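You operate a simulated robot arm through the tools that you are given. There is no shell and no other tool. Be economical: measure what you need, move in short steps, check, and stop when the job is done.

You run a simulated robot arm. Do the job below in one go: nothing can be reset, and whatever is moved stays where it is left.

TASK
Take the beige pad from the top of the drain bench and put it on top of the white tub there.

Only the result counts: the job must be done as asked and must still hold three seconds after the hand-in. Knocking over, shifting, dropping, spilling or breaking anything else fails it.

THE ROBOT
A 6-joint arm with a two-finger parallel gripper, fixed in place. Base frame: the origin is at the foot of the arm, x ahead of it, y to its left, z up; the work surface is at about z = 0. Lengths are in mm, angles in rad, forces in N, time in s.
With the tool pointing down near the work surface it reaches from about 140 to 580 mm from the base axis. Its first joint turns from -1.152 to 1.152 rad. Payload 2.1 kg.
The TCP is the grasp point between the finger pads, 30 mm short of the fingertips. In the tool frame z runs along the fingers and y along their closing line. The gripper opens to 94 mm. The fingers are 28 mm wide and 10 mm thick; the gripper's body (50 by 96 mm) begins 55 mm behind the TCP.
Orientation is told as [roll, pitch, yaw] about the base's x, y, z axes, in that order, counted from this pose: with the fingers straight down and closing along the base's y, the tool's x points along the base's -x, its y along +y and its z along -z.

THE INTERFACE
- The arm moves only by the tool jog_arm. Its argument "moves" is a list of rows, each an object (a shift or turn left out is 0, a gripper value left out holds the last) with "hand": the gripper command, from -1 (shut) to 1 (fully open), values between in proportion; "xyz": the shift along the base's x, y, z in mm, a list of three; "turn": the turn, a rotation vector about the base's x, y, z in degrees, a list of three. In form: [{"hand": hand, "xyz": [dx, dy, dz], "turn": [wx, wy, wz]}, ...]. A call has 1 to 20 rows; each row shifts and turns the commanded pose from where the row before left it. A row lasts 0.2 s, in which the tool goes at most 50 mm and 0.15 rad; a call with a longer step from one row to the next is refused whole, and so is a gripper value outside its range. Where a pose cannot be reached the arm comes as near as it can. A force on the tool above 40 N (or 10 N above the force at the start of the call, whichever is more), or a blocked arm, ends the call early, and 0.2 s more pass. The fingers move at their own pace (about 72 mm/s each) and stop on an object; they squeeze with about 41 N. The grip force told is the motor's: it shows also when the fingers shut on nothing. Time passes only in rows, and 0.2 s behind the last, so rows that do not move let the fingers close. The reply holds the time, the measured pose of the TCP, the force on the tool along the base axes, the opening and the grip force, in the units named above and with some noise, and new pictures: "views" is both (left out), scene, wrist or none.
- Cameras (640 x 400 px; columns grow to the right, rows downward): "scene" is fixed at [66.2, -391.5, 471.1]; the picture's right is [0.57, -0.82, 0.00], its down [-0.57, -0.39, -0.72] and it looks along [0.60, 0.41, -0.69] (base axes); focal length 282 px, centre (320, 200). "wrist" rides on the gripper at [76, 14, -103] in the tool frame; the picture's right is [-0.18, 0.98, 0.00], its down [-0.75, -0.14, -0.64] and it looks along [-0.63, -0.12, 0.77] (tool axes); focal length 243 px, centre (320, 200). There is no depth. A picture from a camera that has moved, and an enlarged one, comes with that camera's place and axes in the base frame and with its lens.
- close_up(camera, box): a new picture of the part [left, top, right, bottom] of that camera's present view, enlarged. It takes no simulated time.
- sign_off(): hands the job in; it is judged then, once.

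Go step by step. Nothing tells you positions but the pictures and the camera data: compare them with the known pose of the tool, close in by small moves and look again before you grip or let go. The budget is 90 turns and 170 pictures, counting those below and the enlarged ones. Unless the task says otherwise, let go and move clear before handing in, and close with one line.

The tools are called after ">>>" as name(argument=value, ...) on one line, values as JSON. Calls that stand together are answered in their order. jog_arm: Moves the arm, as the interface text tells. Its arguments: {"type":"object","properties":{"moves":{"type":"array"},"views":{"type":"string","enum":["both","scene","wrist","none"]}},"required":["moves"]} The other tools are called the same way: close_up (camera, box) takes an enlarged picture of a part of a camera's view; sign_off () hands the job in.

At the start:

```text
time_s: 0.0
ee_pos: [264.5, -197.0, 282.5]
tcp_rot: [0.002, -0.002, 0.003]
ft_force: [-0.2, 0.1, -0.3]
gripper_width: 93.8
gripper_force: 0.1
```

scene: 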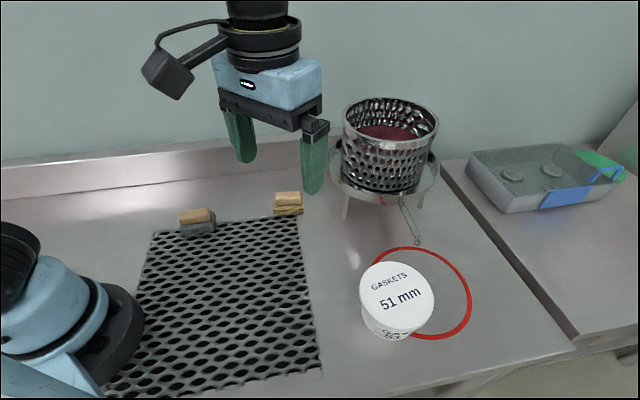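
wrist: 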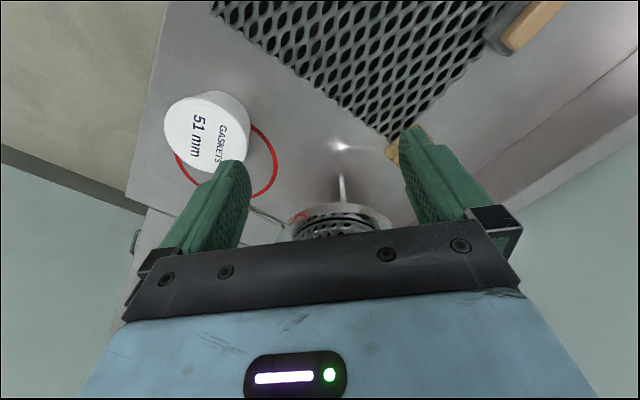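

I see two beige items near the perforated mat, plus a white tub labelled "51 mm" on the right. I'll enlarge these areas before measuring.

>>> close_up(camera="scene", box=[140, 170, 340, 295])

>>> close_up(camera="scene", box=[320, 225, 500, 350])

>>> close_up(camera="wrist", box=[360, 0, 600, 170])

```text
3.20 times, centred on (240, 232) of scene
camera zoom: at [66.2, -391.5, 471.1], right [0.57, -0.82, 0.0], down [-0.57, -0.39, -0.72], along [0.6, 0.41, -0.69], focal length 903 px, centre (576, 96)
```

zoom: 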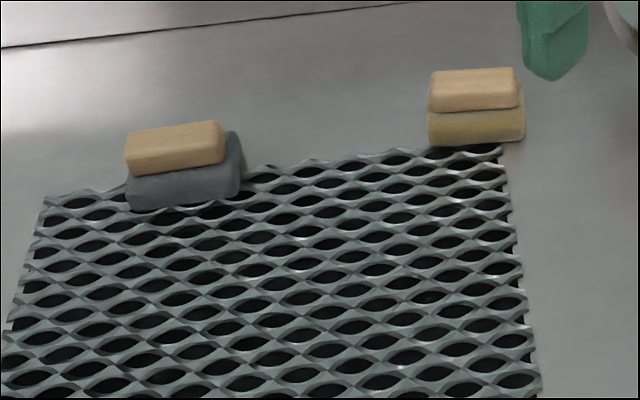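

```text
3.20 times, centred on (410, 288) of scene
camera zoom: at [66.2, -391.5, 471.1], right [0.57, -0.82, 0.0], down [-0.57, -0.39, -0.72], along [0.6, 0.41, -0.69], focal length 903 px, centre (32, -80)
```

zoom: 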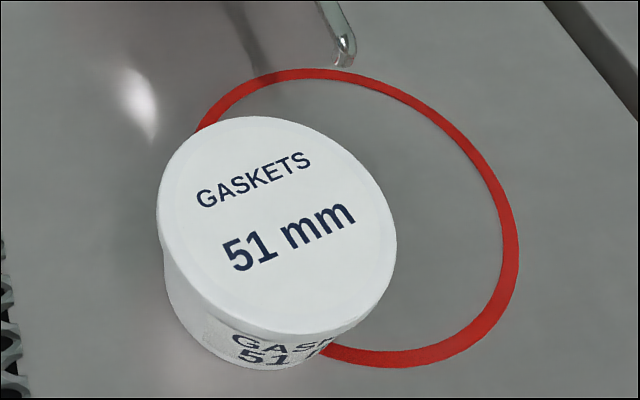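

```text
2.35 times, centred on (480, 85) of wrist
camera zoom: at [187.1, -183.0, 385.2], right [0.18, 0.98, 0.0], down [0.75, -0.14, 0.64], along [0.63, -0.12, -0.77], focal length 571 px, centre (-56, 471)
```

zoom: 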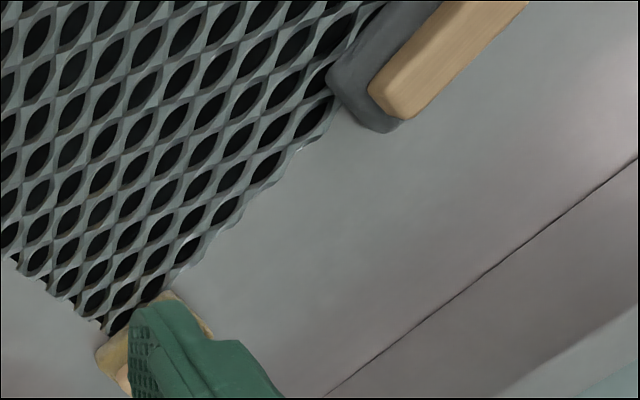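

Each beige/grey pad seems to carry a wooden block. The beige one is the right-hand one, near (405, -75), and the tub is near (320, -366). I'll move the wrist camera so it looks down on the beige pad.

>>> jog_arm(moves=[{"hand": 1, "xyz": [20, 33, 0]}, {"xyz": [20, 33, 0]}, {"xyz": [20, 33, 0]}, {"xyz": [20, 33, 0]}, {}])

```text
time_s: 1.2
ee_pos: [343.0, -66.0, 283.3]
tcp_rot: [0.0, -0.002, 0.002]
ft_force: [0.2, -0.8, -0.1]
gripper_width: 94.0
gripper_force: 0.1
camera wrist: at [266.0, -50.8, 385.5], right [0.18, 0.98, 0.0], down [0.75, -0.14, 0.64], along [0.63, -0.12, -0.77], focal length 243 px, centre (320, 200)
```

scene: 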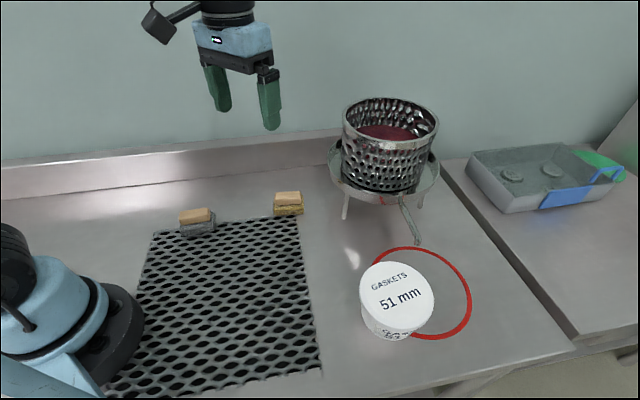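
wrist: 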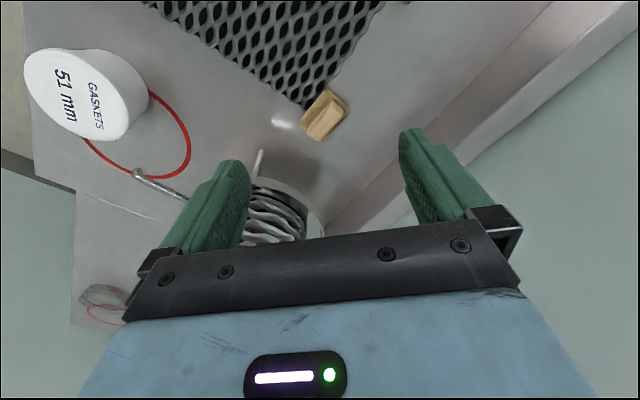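

>>> close_up(camera="wrist", box=[260, 65, 390, 165])

>>> close_up(camera="scene", box=[250, 175, 330, 225])

>>> close_up(camera="scene", box=[160, 195, 240, 245])

```text
4.00 times, centred on (325, 115) of wrist
camera zoom: at [266.0, -50.8, 385.5], right [0.18, 0.98, 0.0], down [0.75, -0.14, 0.64], along [0.63, -0.12, -0.77], focal length 970 px, centre (300, 540)
```

zoom: 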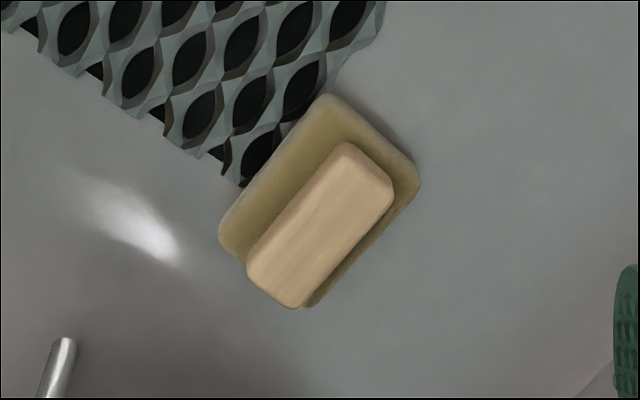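

```text
8.00 times, centred on (290, 200) of scene
camera zoom: at [66.2, -391.5, 471.1], right [0.57, -0.82, 0.0], down [-0.57, -0.39, -0.72], along [0.6, 0.41, -0.69], focal length 2257 px, centre (560, 200)
```

zoom: 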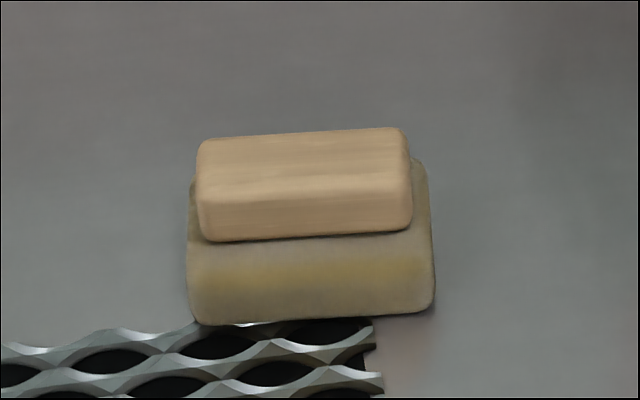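

```text
8.00 times, centred on (200, 220) of scene
camera zoom: at [66.2, -391.5, 471.1], right [0.57, -0.82, 0.0], down [-0.57, -0.39, -0.72], along [0.6, 0.41, -0.69], focal length 2257 px, centre (1280, 40)
```

zoom: 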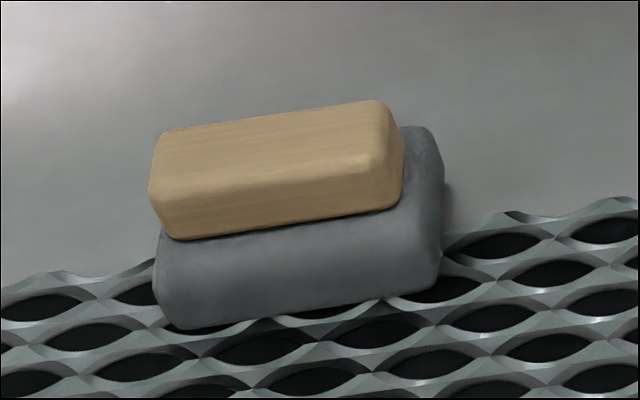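

The beige pad is about 68 x 46 mm with a wooden handle on top. Its centre is near (403, -71), and its short axis sits about 41° from x. I'll turn the tool -49° and come down part of the way over it.

>>> jog_arm(moves=[{"xyz": [10, -1, -10], "turn": [0, 0, -7]}, {"xyz": [10, -1, -15], "turn": [0, 0, -7]}, {"xyz": [10, -1, -20], "turn": [0, 0, -7]}, {"xyz": [10, -1, -20], "turn": [0, 0, -7]}, {"xyz": [10, -1, -20], "turn": [0, 0, -7]}, {"xyz": [10, 0, -20], "turn": [0, 0, -7]}, {"xyz": [0, 0, -20], "turn": [0, 0, -7]}, {}, {}])

```text
time_s: 3.2
ee_pos: [403.3, -71.7, 155.1]
tcp_rot: [-0.002, -0.004, -0.856]
ft_force: [-0.1, -0.2, 0.6]
gripper_width: 93.9
gripper_force: 0.0
camera wrist: at [361.9, -4.3, 257.8], right [0.86, 0.51, 0.0], down [0.39, -0.66, 0.64], along [0.33, -0.55, -0.77], focal length 243 px, centre (320, 200)
```

scene: 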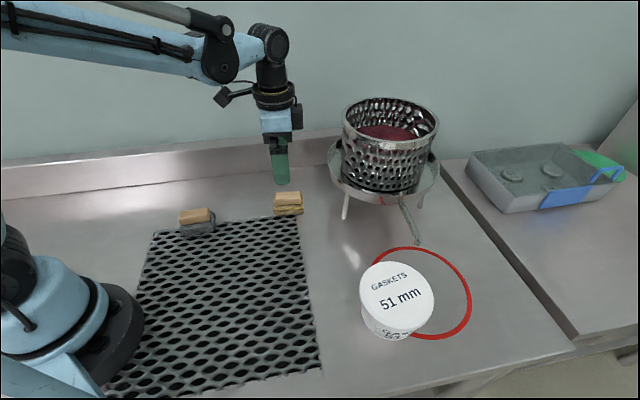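
wrist: 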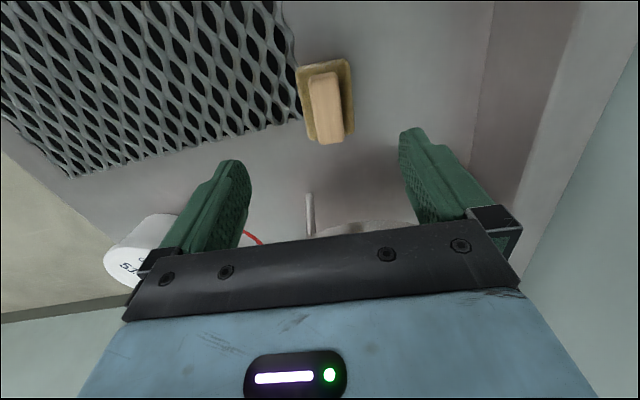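

>>> close_up(camera="wrist", box=[260, 45, 390, 160])

>>> close_up(camera="scene", box=[240, 140, 340, 225])

```text
3.48 times, centred on (325, 102) of wrist
camera zoom: at [361.9, -4.3, 257.8], right [0.86, 0.51, 0.0], down [0.39, -0.66, 0.64], along [0.33, -0.55, -0.77], focal length 844 px, centre (303, 539)
```

zoom: 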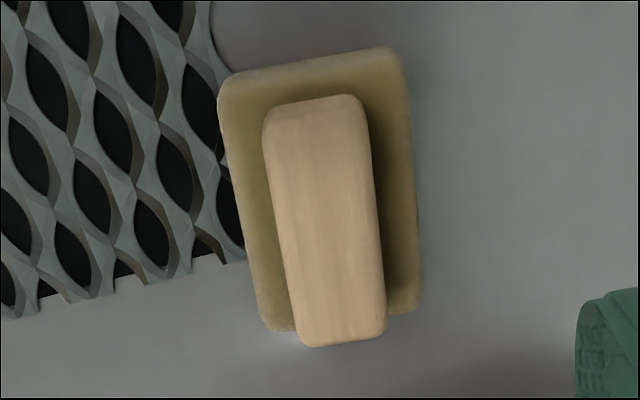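

```text
4.71 times, centred on (290, 182) of scene
camera zoom: at [66.2, -391.5, 471.1], right [0.57, -0.82, 0.0], down [-0.57, -0.39, -0.72], along [0.6, 0.41, -0.69], focal length 1328 px, centre (461, 282)
```

zoom: 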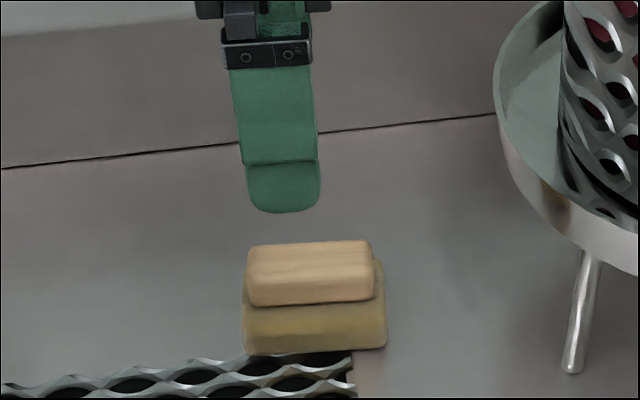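

The refined pad centre is about (407, -67.5), with the top of the wood near z = 42. I'll fix the offset and come down to straddle it.

>>> jog_arm(moves=[{"xyz": [4, 4, -25], "turn": [0, 0, -1.5]}, {"xyz": [0, 0, -30]}, {"xyz": [0, 0, -20]}, {"xyz": [0, 0, -15]}, {"xyz": [0, 0, -10]}, {}])

>>> close_up(camera="scene", box=[240, 140, 340, 225])

>>> close_up(camera="wrist", box=[160, 50, 480, 250])

```text
time_s: 4.6
ee_pos: [409.1, -66.1, 58.0]
tcp_rot: [0.001, -0.002, -0.879]
ft_force: [0.0, -0.5, -0.5]
gripper_width: 94.0
gripper_force: 0.0
camera wrist: at [370.3, 2.0, 160.4], right [0.87, 0.48, 0.0], down [0.37, -0.67, 0.64], along [0.31, -0.56, -0.77], focal length 243 px, centre (320, 200)
```

scene: 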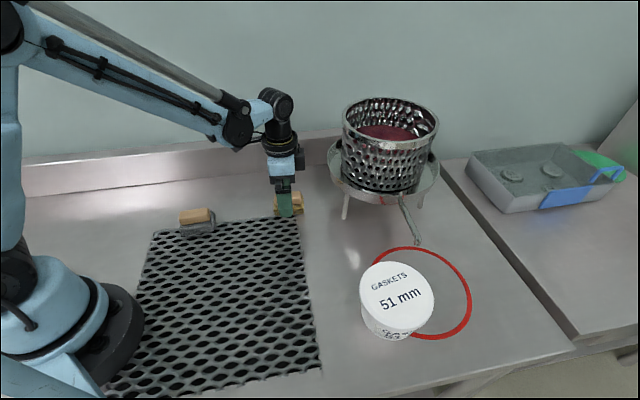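
wrist: 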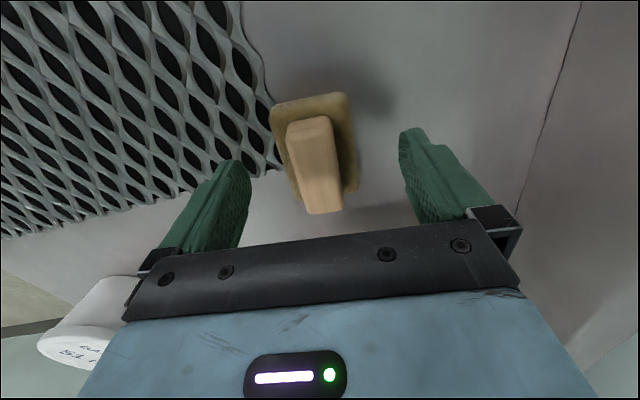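

```text
4.71 times, centred on (290, 182) of scene
camera zoom: at [66.2, -391.5, 471.1], right [0.57, -0.82, 0.0], down [-0.57, -0.39, -0.72], along [0.6, 0.41, -0.69], focal length 1328 px, centre (461, 282)
```

zoom: 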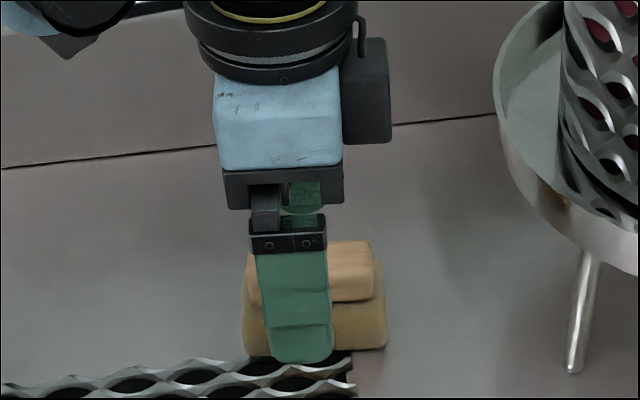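

```text
2.00 times, centred on (320, 150) of wrist
camera zoom: at [370.3, 2.0, 160.4], right [0.87, 0.48, 0.0], down [0.37, -0.67, 0.64], along [0.31, -0.56, -0.77], focal length 485 px, centre (320, 300)
```

zoom: 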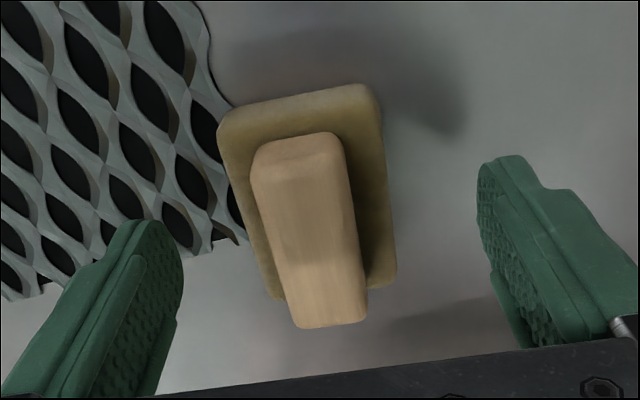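

The fingers straddle the pad and are clear of it on both sides. I'll go down a little further and close gently.

>>> jog_arm(moves=[{"xyz": [-1.5, -1.5, -8]}, {"xyz": [0, 0, -8]}, {}])

>>> close_up(camera="scene", box=[240, 140, 340, 225])

```text
time_s: 5.4
ee_pos: [407.3, -67.5, 41.2]
tcp_rot: [-0.001, -0.001, -0.879]
ft_force: [0.6, 0.2, 0.3]
gripper_width: 94.0
gripper_force: 0.1
camera wrist: at [368.4, 0.4, 144.4], right [0.87, 0.48, 0.0], down [0.37, -0.67, 0.64], along [0.31, -0.56, -0.77], focal length 243 px, centre (320, 200)
```

scene: 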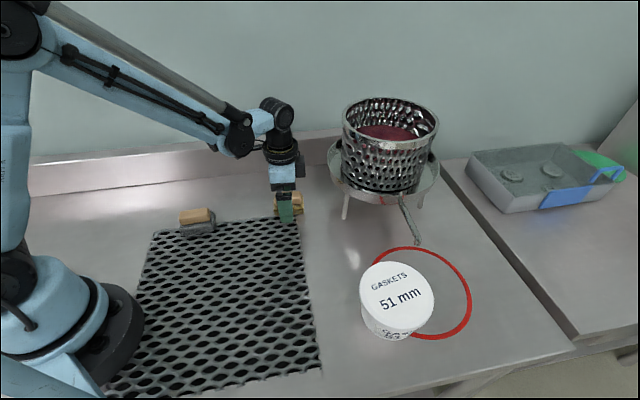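
wrist: 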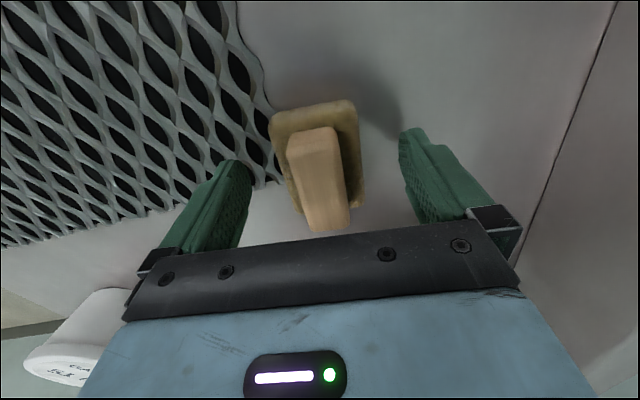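

```text
4.71 times, centred on (290, 182) of scene
camera zoom: at [66.2, -391.5, 471.1], right [0.57, -0.82, 0.0], down [-0.57, -0.39, -0.72], along [0.6, 0.41, -0.69], focal length 1328 px, centre (461, 282)
```

zoom: 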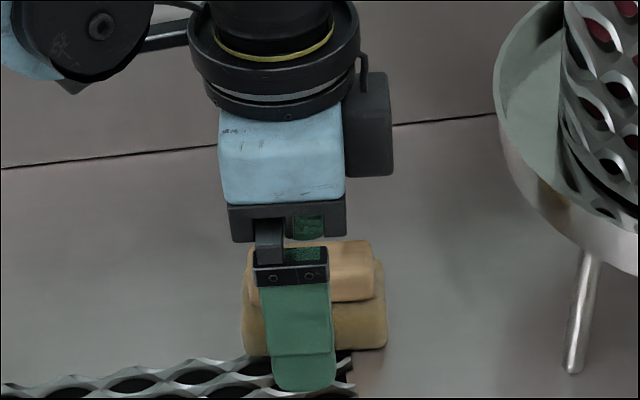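

The tips are clear of the surface. I'll close to about 54 mm and look before gripping.

>>> jog_arm(moves=[{"hand": 0.15, "xyz": [2, -3, 0]}, {}, {}])

>>> close_up(camera="scene", box=[240, 140, 340, 225])

>>> close_up(camera="wrist", box=[160, 50, 480, 250])

```text
time_s: 6.2
ee_pos: [408.5, -71.5, 42.2]
tcp_rot: [-0.001, -0.002, -0.881]
ft_force: [-0.8, 0.2, 0.2]
gripper_width: 54.3
gripper_force: 0.1
camera wrist: at [369.8, -2.3, 145.2], right [0.87, 0.48, 0.0], down [0.37, -0.67, 0.64], along [0.31, -0.56, -0.77], focal length 243 px, centre (320, 200)
```

scene: 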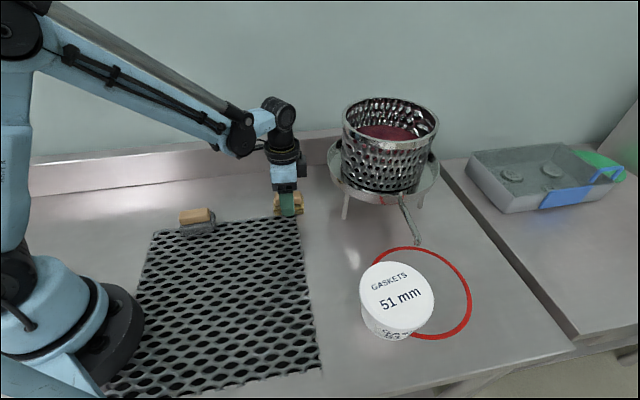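
wrist: 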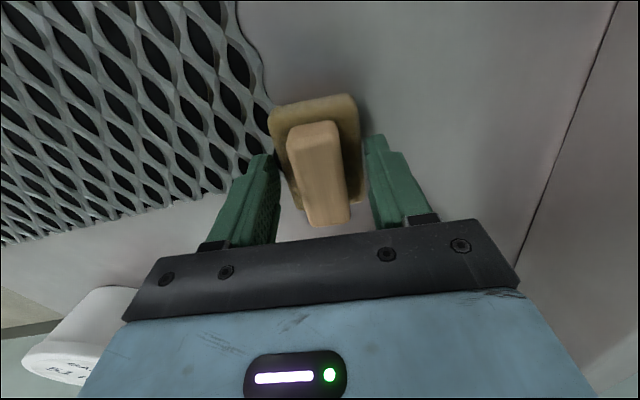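

```text
4.71 times, centred on (290, 182) of scene
camera zoom: at [66.2, -391.5, 471.1], right [0.57, -0.82, 0.0], down [-0.57, -0.39, -0.72], along [0.6, 0.41, -0.69], focal length 1328 px, centre (461, 282)
```

zoom: 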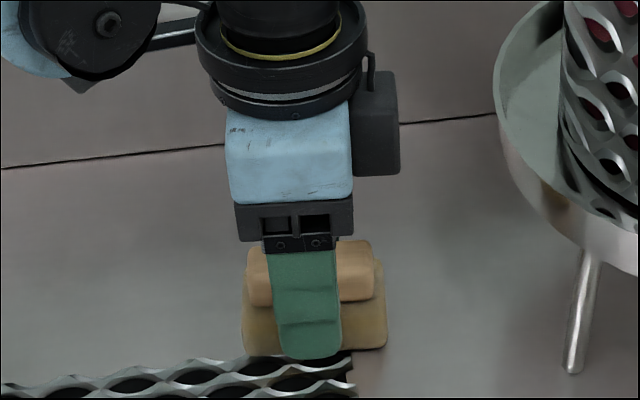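

```text
2.00 times, centred on (320, 150) of wrist
camera zoom: at [369.8, -2.3, 145.2], right [0.87, 0.48, 0.0], down [0.37, -0.67, 0.64], along [0.31, -0.56, -0.77], focal length 485 px, centre (320, 300)
```

zoom: 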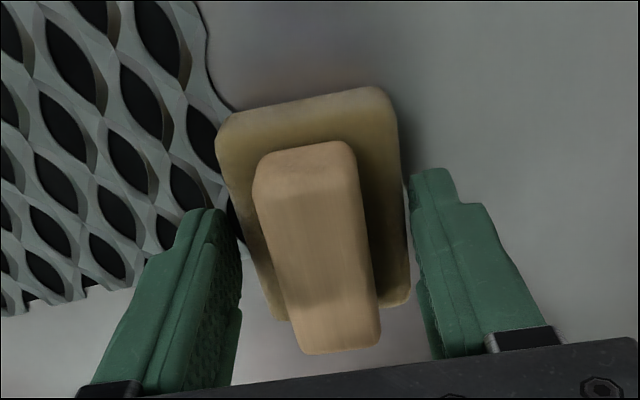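

Well centred on both sides. I'm closing the gripper now.

>>> jog_arm(moves=[{"hand": -0.05}, {"hand": -0.3}, {"hand": -1}, {}, {}])

>>> close_up(camera="wrist", box=[160, 50, 480, 250])

```text
time_s: 7.4
ee_pos: [409.6, -70.6, 43.9]
tcp_rot: [0.0, -0.001, -0.881]
ft_force: [0.7, -0.6, 0.1]
gripper_width: 49.0
gripper_force: 40.9
camera wrist: at [369.8, -2.3, 145.2], right [0.87, 0.48, 0.0], down [0.37, -0.67, 0.64], along [0.31, -0.56, -0.77], focal length 243 px, centre (320, 200)
```

scene: 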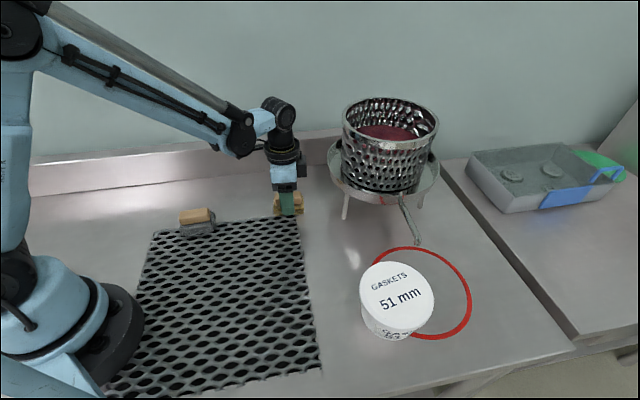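
wrist: 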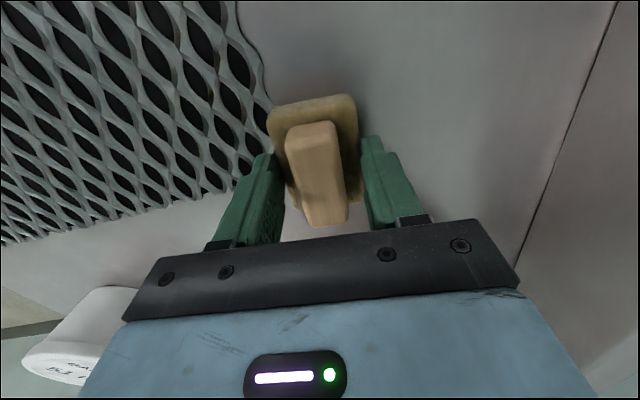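

```text
2.00 times, centred on (320, 150) of wrist
camera zoom: at [369.8, -2.3, 145.2], right [0.87, 0.48, 0.0], down [0.37, -0.67, 0.64], along [0.31, -0.56, -0.77], focal length 485 px, centre (320, 300)
```

zoom: 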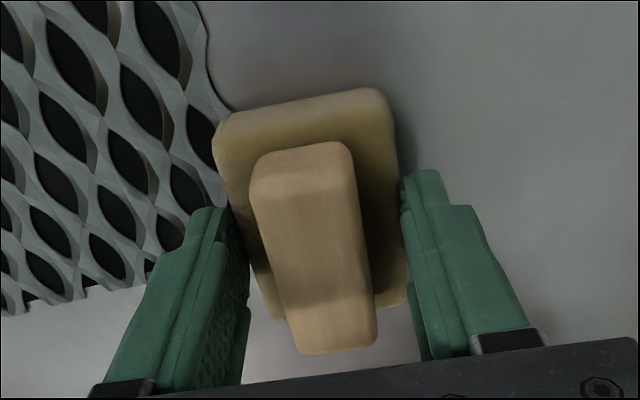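

Gripped at 49 mm with full force. I'll lift gently straight up and check that the hold is good.

>>> jog_arm(moves=[{"xyz": [0, 0, 8]}, {"xyz": [0, 0, 15]}, {"xyz": [0, 0, 20]}, {"xyz": [0, 0, 20]}, {"xyz": [0, 0, 20]}, {"xyz": [0, 0, 20]}, {}])

>>> close_up(camera="scene", box=[230, 130, 350, 225])

```text
time_s: 9.0
ee_pos: [411.6, -69.4, 144.0]
tcp_rot: [-0.001, -0.001, -0.88]
ft_force: [-1.0, -0.6, -1.6]
gripper_width: 49.0
gripper_force: 40.9
camera wrist: at [372.0, -1.2, 247.3], right [0.87, 0.48, 0.0], down [0.37, -0.67, 0.64], along [0.31, -0.56, -0.77], focal length 243 px, centre (320, 200)
```

scene: 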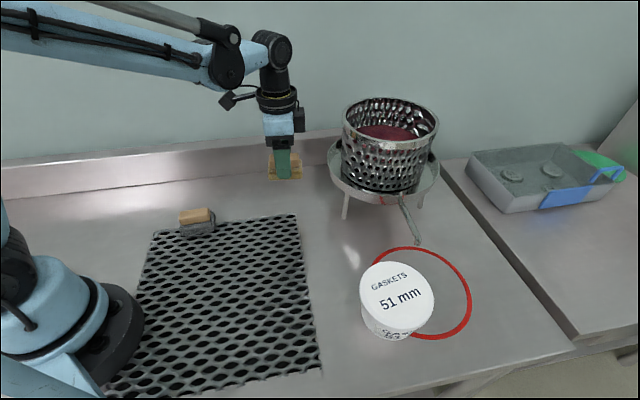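
wrist: 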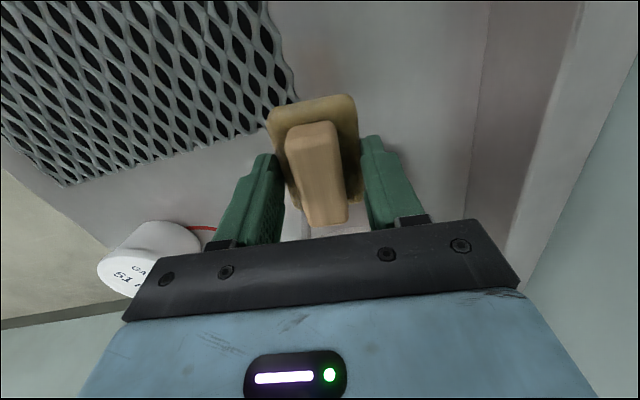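

```text
4.21 times, centred on (290, 178) of scene
camera zoom: at [66.2, -391.5, 471.1], right [0.57, -0.82, 0.0], down [-0.57, -0.39, -0.72], along [0.6, 0.41, -0.69], focal length 1188 px, centre (446, 295)
```

zoom: 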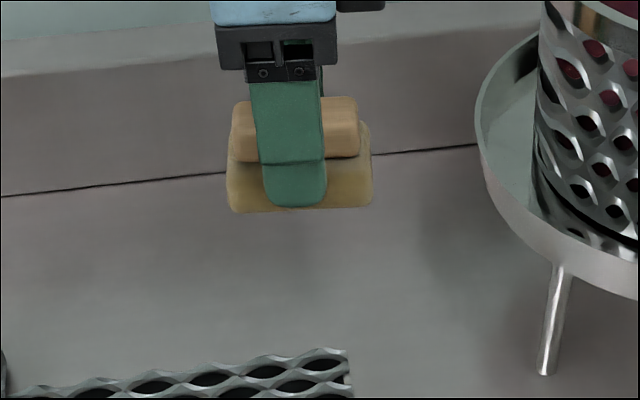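

The pad is lifted whole, handle included. I estimate the tub lid's centre at (306, -364) and its top at z ≈ 69. I'll carry the pad over at a safe height.

>>> jog_arm(moves=[{"xyz": [0, -5, 20]}, {"xyz": [-5, -15, 20]}, {"xyz": [-7, -20, 10]}, {"xyz": [-8, -20, 0]}, {"xyz": [-8, -22, 0]}, {"xyz": [-8, -22, 0]}, {"xyz": [-8, -22, 0]}, {"xyz": [-8, -22, 0]}, {"xyz": [-8, -22, 0]}, {"xyz": [-8, -22, 0]}, {"xyz": [-8, -22, 0]}, {"xyz": [-8, -20, 0]}, {"xyz": [-8, -20, 0]}, {"xyz": [-7, -20, 0]}, {"xyz": [-5, -15, 0]}, {"xyz": [0, -5, 0]}, {}])

```text
time_s: 12.6
ee_pos: [304.1, -365.5, 194.8]
tcp_rot: [0.0, -0.001, -0.879]
ft_force: [-0.4, -0.3, -1.1]
gripper_width: 49.0
gripper_force: 41.2
camera wrist: at [264.8, -296.9, 297.6], right [0.87, 0.48, 0.0], down [0.37, -0.67, 0.64], along [0.31, -0.56, -0.77], focal length 243 px, centre (320, 200)
```

scene: 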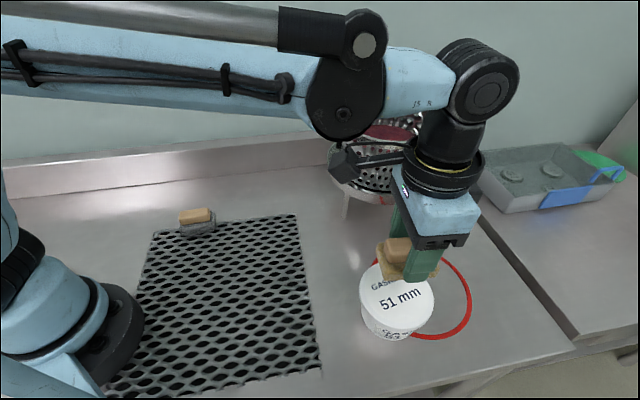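
wrist: 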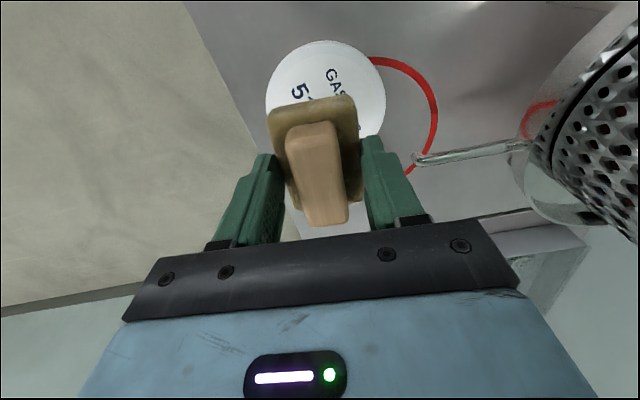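

>>> close_up(camera="wrist", box=[240, 25, 420, 165])

>>> close_up(camera="scene", box=[340, 220, 480, 345])

```text
2.86 times, centred on (330, 95) of wrist
camera zoom: at [264.8, -296.9, 297.6], right [0.87, 0.48, 0.0], down [0.37, -0.67, 0.64], along [0.31, -0.56, -0.77], focal length 693 px, centre (291, 500)
```

zoom: 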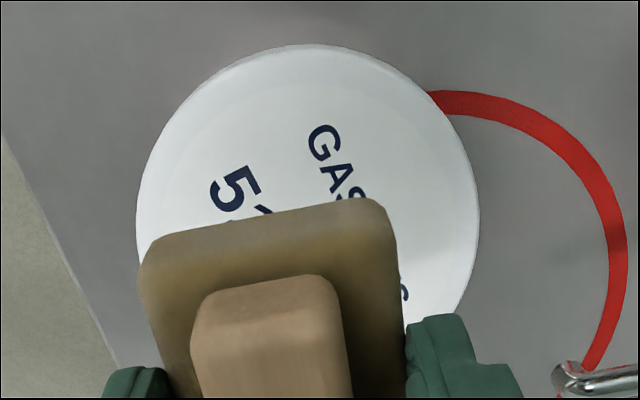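

```text
3.20 times, centred on (410, 282) of scene
camera zoom: at [66.2, -391.6, 471.1], right [0.57, -0.82, 0.0], down [-0.57, -0.39, -0.72], along [0.6, 0.41, -0.69], focal length 903 px, centre (32, -64)
```

zoom: 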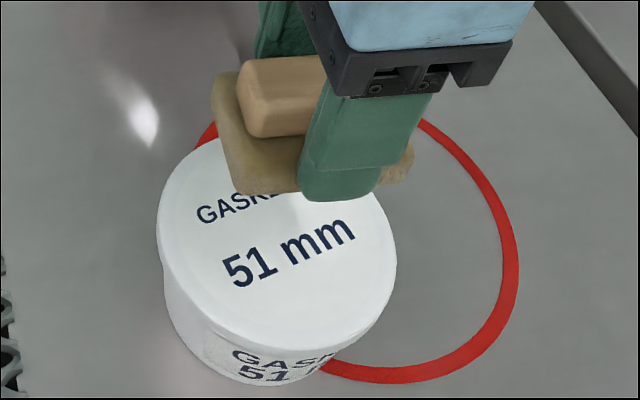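

The lid's centre comes out near (305, -360), and the pad is almost above it. I'll make a small correction, lower to just above the lid and look again.

>>> jog_arm(moves=[{"xyz": [1, 4, -15]}, {"xyz": [0, 0, -20]}, {"xyz": [0, 0, -15]}, {"xyz": [0, 0, -10]}, {"xyz": [0, 0, -5]}, {}])

>>> close_up(camera="scene", box=[340, 220, 480, 345])

```text
time_s: 14.0
ee_pos: [307.3, -360.2, 128.5]
tcp_rot: [-0.001, -0.002, -0.879]
ft_force: [0.2, -0.3, -0.5]
gripper_width: 48.6
gripper_force: 41.4
camera wrist: at [267.4, -292.0, 231.0], right [0.87, 0.48, 0.0], down [0.37, -0.67, 0.64], along [0.31, -0.56, -0.77], focal length 243 px, centre (320, 200)
```

scene: 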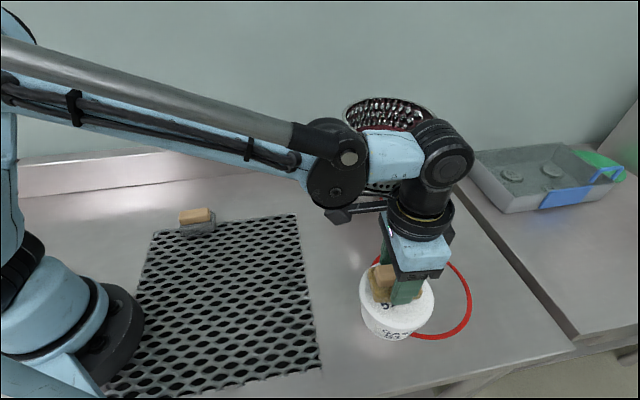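
wrist: 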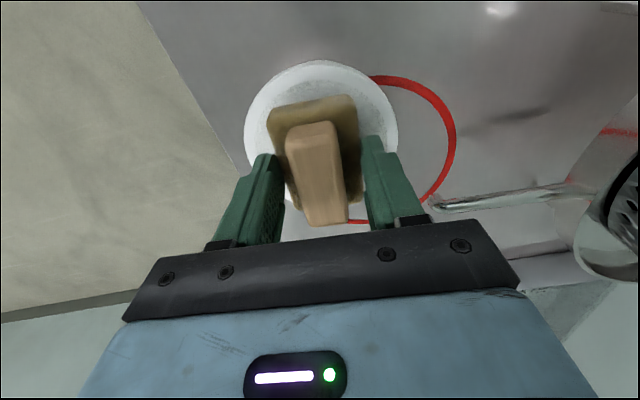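

```text
3.20 times, centred on (410, 282) of scene
camera zoom: at [66.2, -391.6, 471.1], right [0.57, -0.82, 0.0], down [-0.57, -0.39, -0.72], along [0.6, 0.41, -0.69], focal length 903 px, centre (32, -64)
```

zoom: 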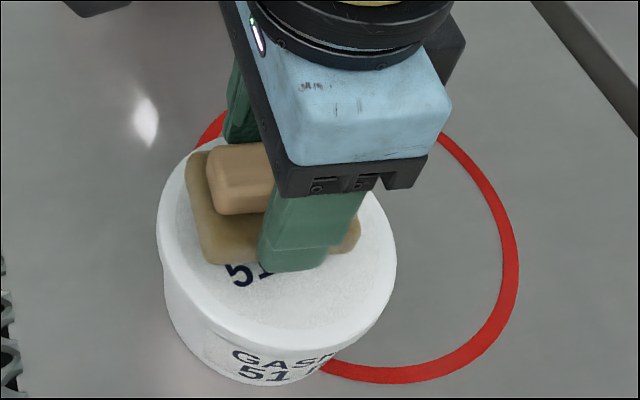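

The pad is centred over the lid with a small gap beneath it. I'll lower in fine steps and watch the force.

>>> jog_arm(moves=[{"xyz": [0, 0, -3]}, {"xyz": [0, 0, -3]}, {"xyz": [0, 0, -2]}, {}], views="none")

>>> close_up(camera="scene", box=[340, 230, 460, 345])

```text
time_s: 15.0
ee_pos: [306.1, -359.7, 122.1]
tcp_rot: [0.001, 0.0, -0.879]
ft_force: [-0.3, 0.0, -0.4]
gripper_width: 48.8
gripper_force: 40.7
```

```text
3.48 times, centred on (400, 288) of scene
camera zoom: at [66.2, -391.6, 471.1], right [0.57, -0.82, 0.0], down [-0.57, -0.39, -0.72], along [0.6, 0.41, -0.69], focal length 981 px, centre (42, -104)
```

zoom: 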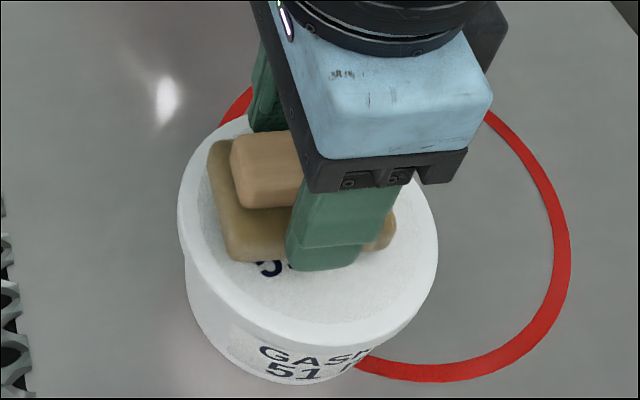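

>>> jog_arm(moves=[{"xyz": [0, 0, -2]}, {"xyz": [0, 0, -2]}, {}], views="none")

>>> close_up(camera="scene", box=[340, 230, 460, 345])

```text
time_s: 15.8
ee_pos: [305.6, -360.5, 115.5]
tcp_rot: [0.0, -0.003, -0.879]
ft_force: [-0.1, 0.9, -0.9]
gripper_width: 49.1
gripper_force: 41.4
```

```text
3.48 times, centred on (400, 288) of scene
camera zoom: at [66.2, -391.6, 471.1], right [0.57, -0.82, 0.0], down [-0.57, -0.39, -0.72], along [0.6, 0.41, -0.69], focal length 981 px, centre (42, -104)
```

zoom: 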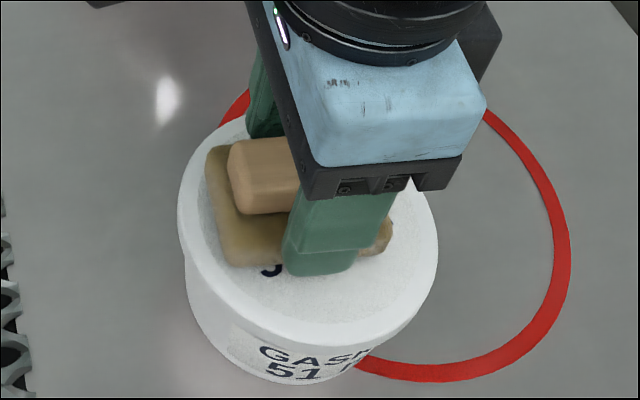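

>>> jog_arm(moves=[{"xyz": [0, 0, -1.5]}, {"xyz": [0, 0, -1.5]}, {}], views="none")

```text
time_s: 16.6
ee_pos: [304.6, -360.0, 114.2]
tcp_rot: [-0.001, -0.003, -0.88]
ft_force: [0.6, -0.3, -0.4]
gripper_width: 49.0
gripper_force: 40.9
```

>>> jog_arm(moves=[{"xyz": [0, 0, -1.5]}, {"xyz": [0, 0, -1.5]}, {}], views="none")

>>> close_up(camera="scene", box=[340, 230, 460, 345])

```text
time_s: 17.2
ee_pos: [306.2, -360.7, 113.3]
tcp_rot: [0.0, -0.003, -0.88]
ft_force: [-0.2, 0.5, 13.8]
gripper_width: 48.7
gripper_force: 41.4
stopped in row 3: the force on the tool passed its limit (the readings are from after the stop); the commanded pose is now the measured one
```

```text
3.48 times, centred on (400, 288) of scene
camera zoom: at [66.2, -391.5, 471.2], right [0.57, -0.82, 0.0], down [-0.57, -0.39, -0.72], along [0.6, 0.41, -0.69], focal length 981 px, centre (42, -104)
```

zoom: 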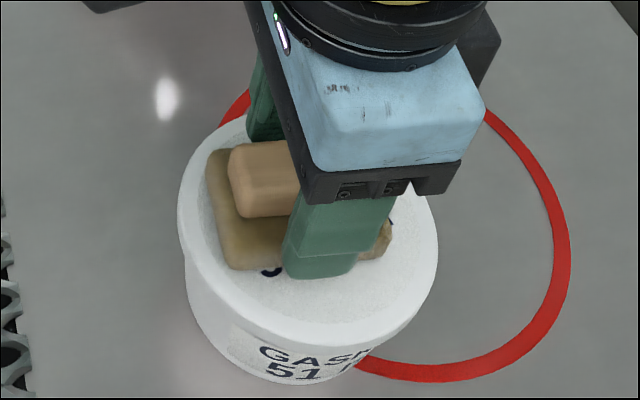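

The pad is resting on the lid. I'll open partway, then lift straight up.

>>> jog_arm(moves=[{"hand": 0.1}, {"hand": 0.25}, {"hand": 0.5}, {}, {"xyz": [0, 0, 10]}, {"xyz": [0, 0, 20]}, {"xyz": [0, 0, 25]}, {"xyz": [0, 0, 30]}, {"xyz": [0, 0, 30]}, {}])

>>> close_up(camera="scene", box=[340, 230, 460, 345])

```text
time_s: 19.4
ee_pos: [305.8, -360.4, 228.3]
tcp_rot: [0.0, -0.003, -0.879]
ft_force: [0.1, 0.5, -0.2]
gripper_width: 70.4
gripper_force: 0.0
camera wrist: at [266.9, -292.1, 332.3], right [0.87, 0.48, 0.0], down [0.37, -0.67, 0.64], along [0.31, -0.56, -0.77], focal length 243 px, centre (320, 200)
```

scene: 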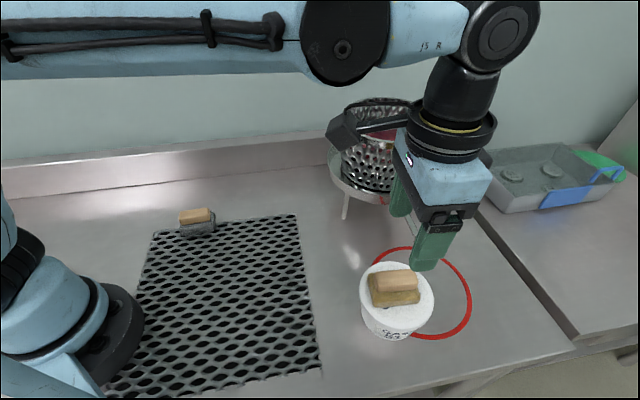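
wrist: 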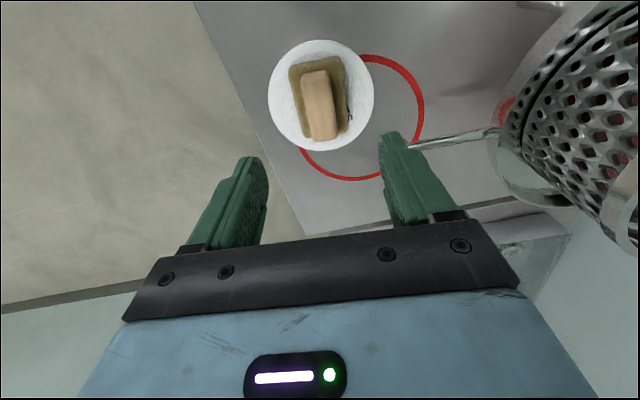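

```text
3.48 times, centred on (400, 288) of scene
camera zoom: at [66.2, -391.5, 471.1], right [0.57, -0.82, 0.0], down [-0.57, -0.39, -0.72], along [0.6, 0.41, -0.69], focal length 981 px, centre (42, -104)
```

zoom: 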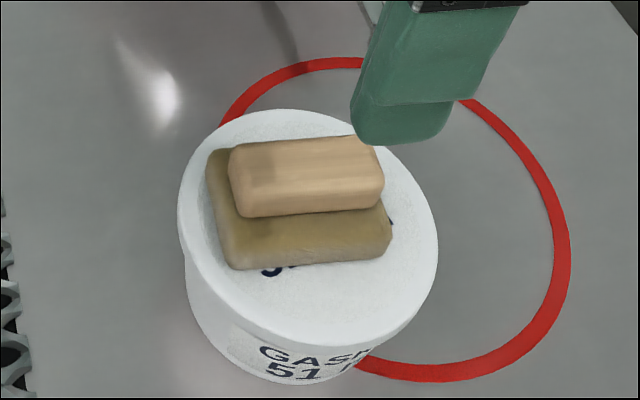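

The pad lies flat and centred on the tub lid. The tub hasn't moved and the gripper is clear, so I'm handing in.

>>> sign_off()

```text
The job is handed in.
```

The beige pad, with its wooden handle, is resting on top of the white tub; I saw nothing else move, and the job is handed in.
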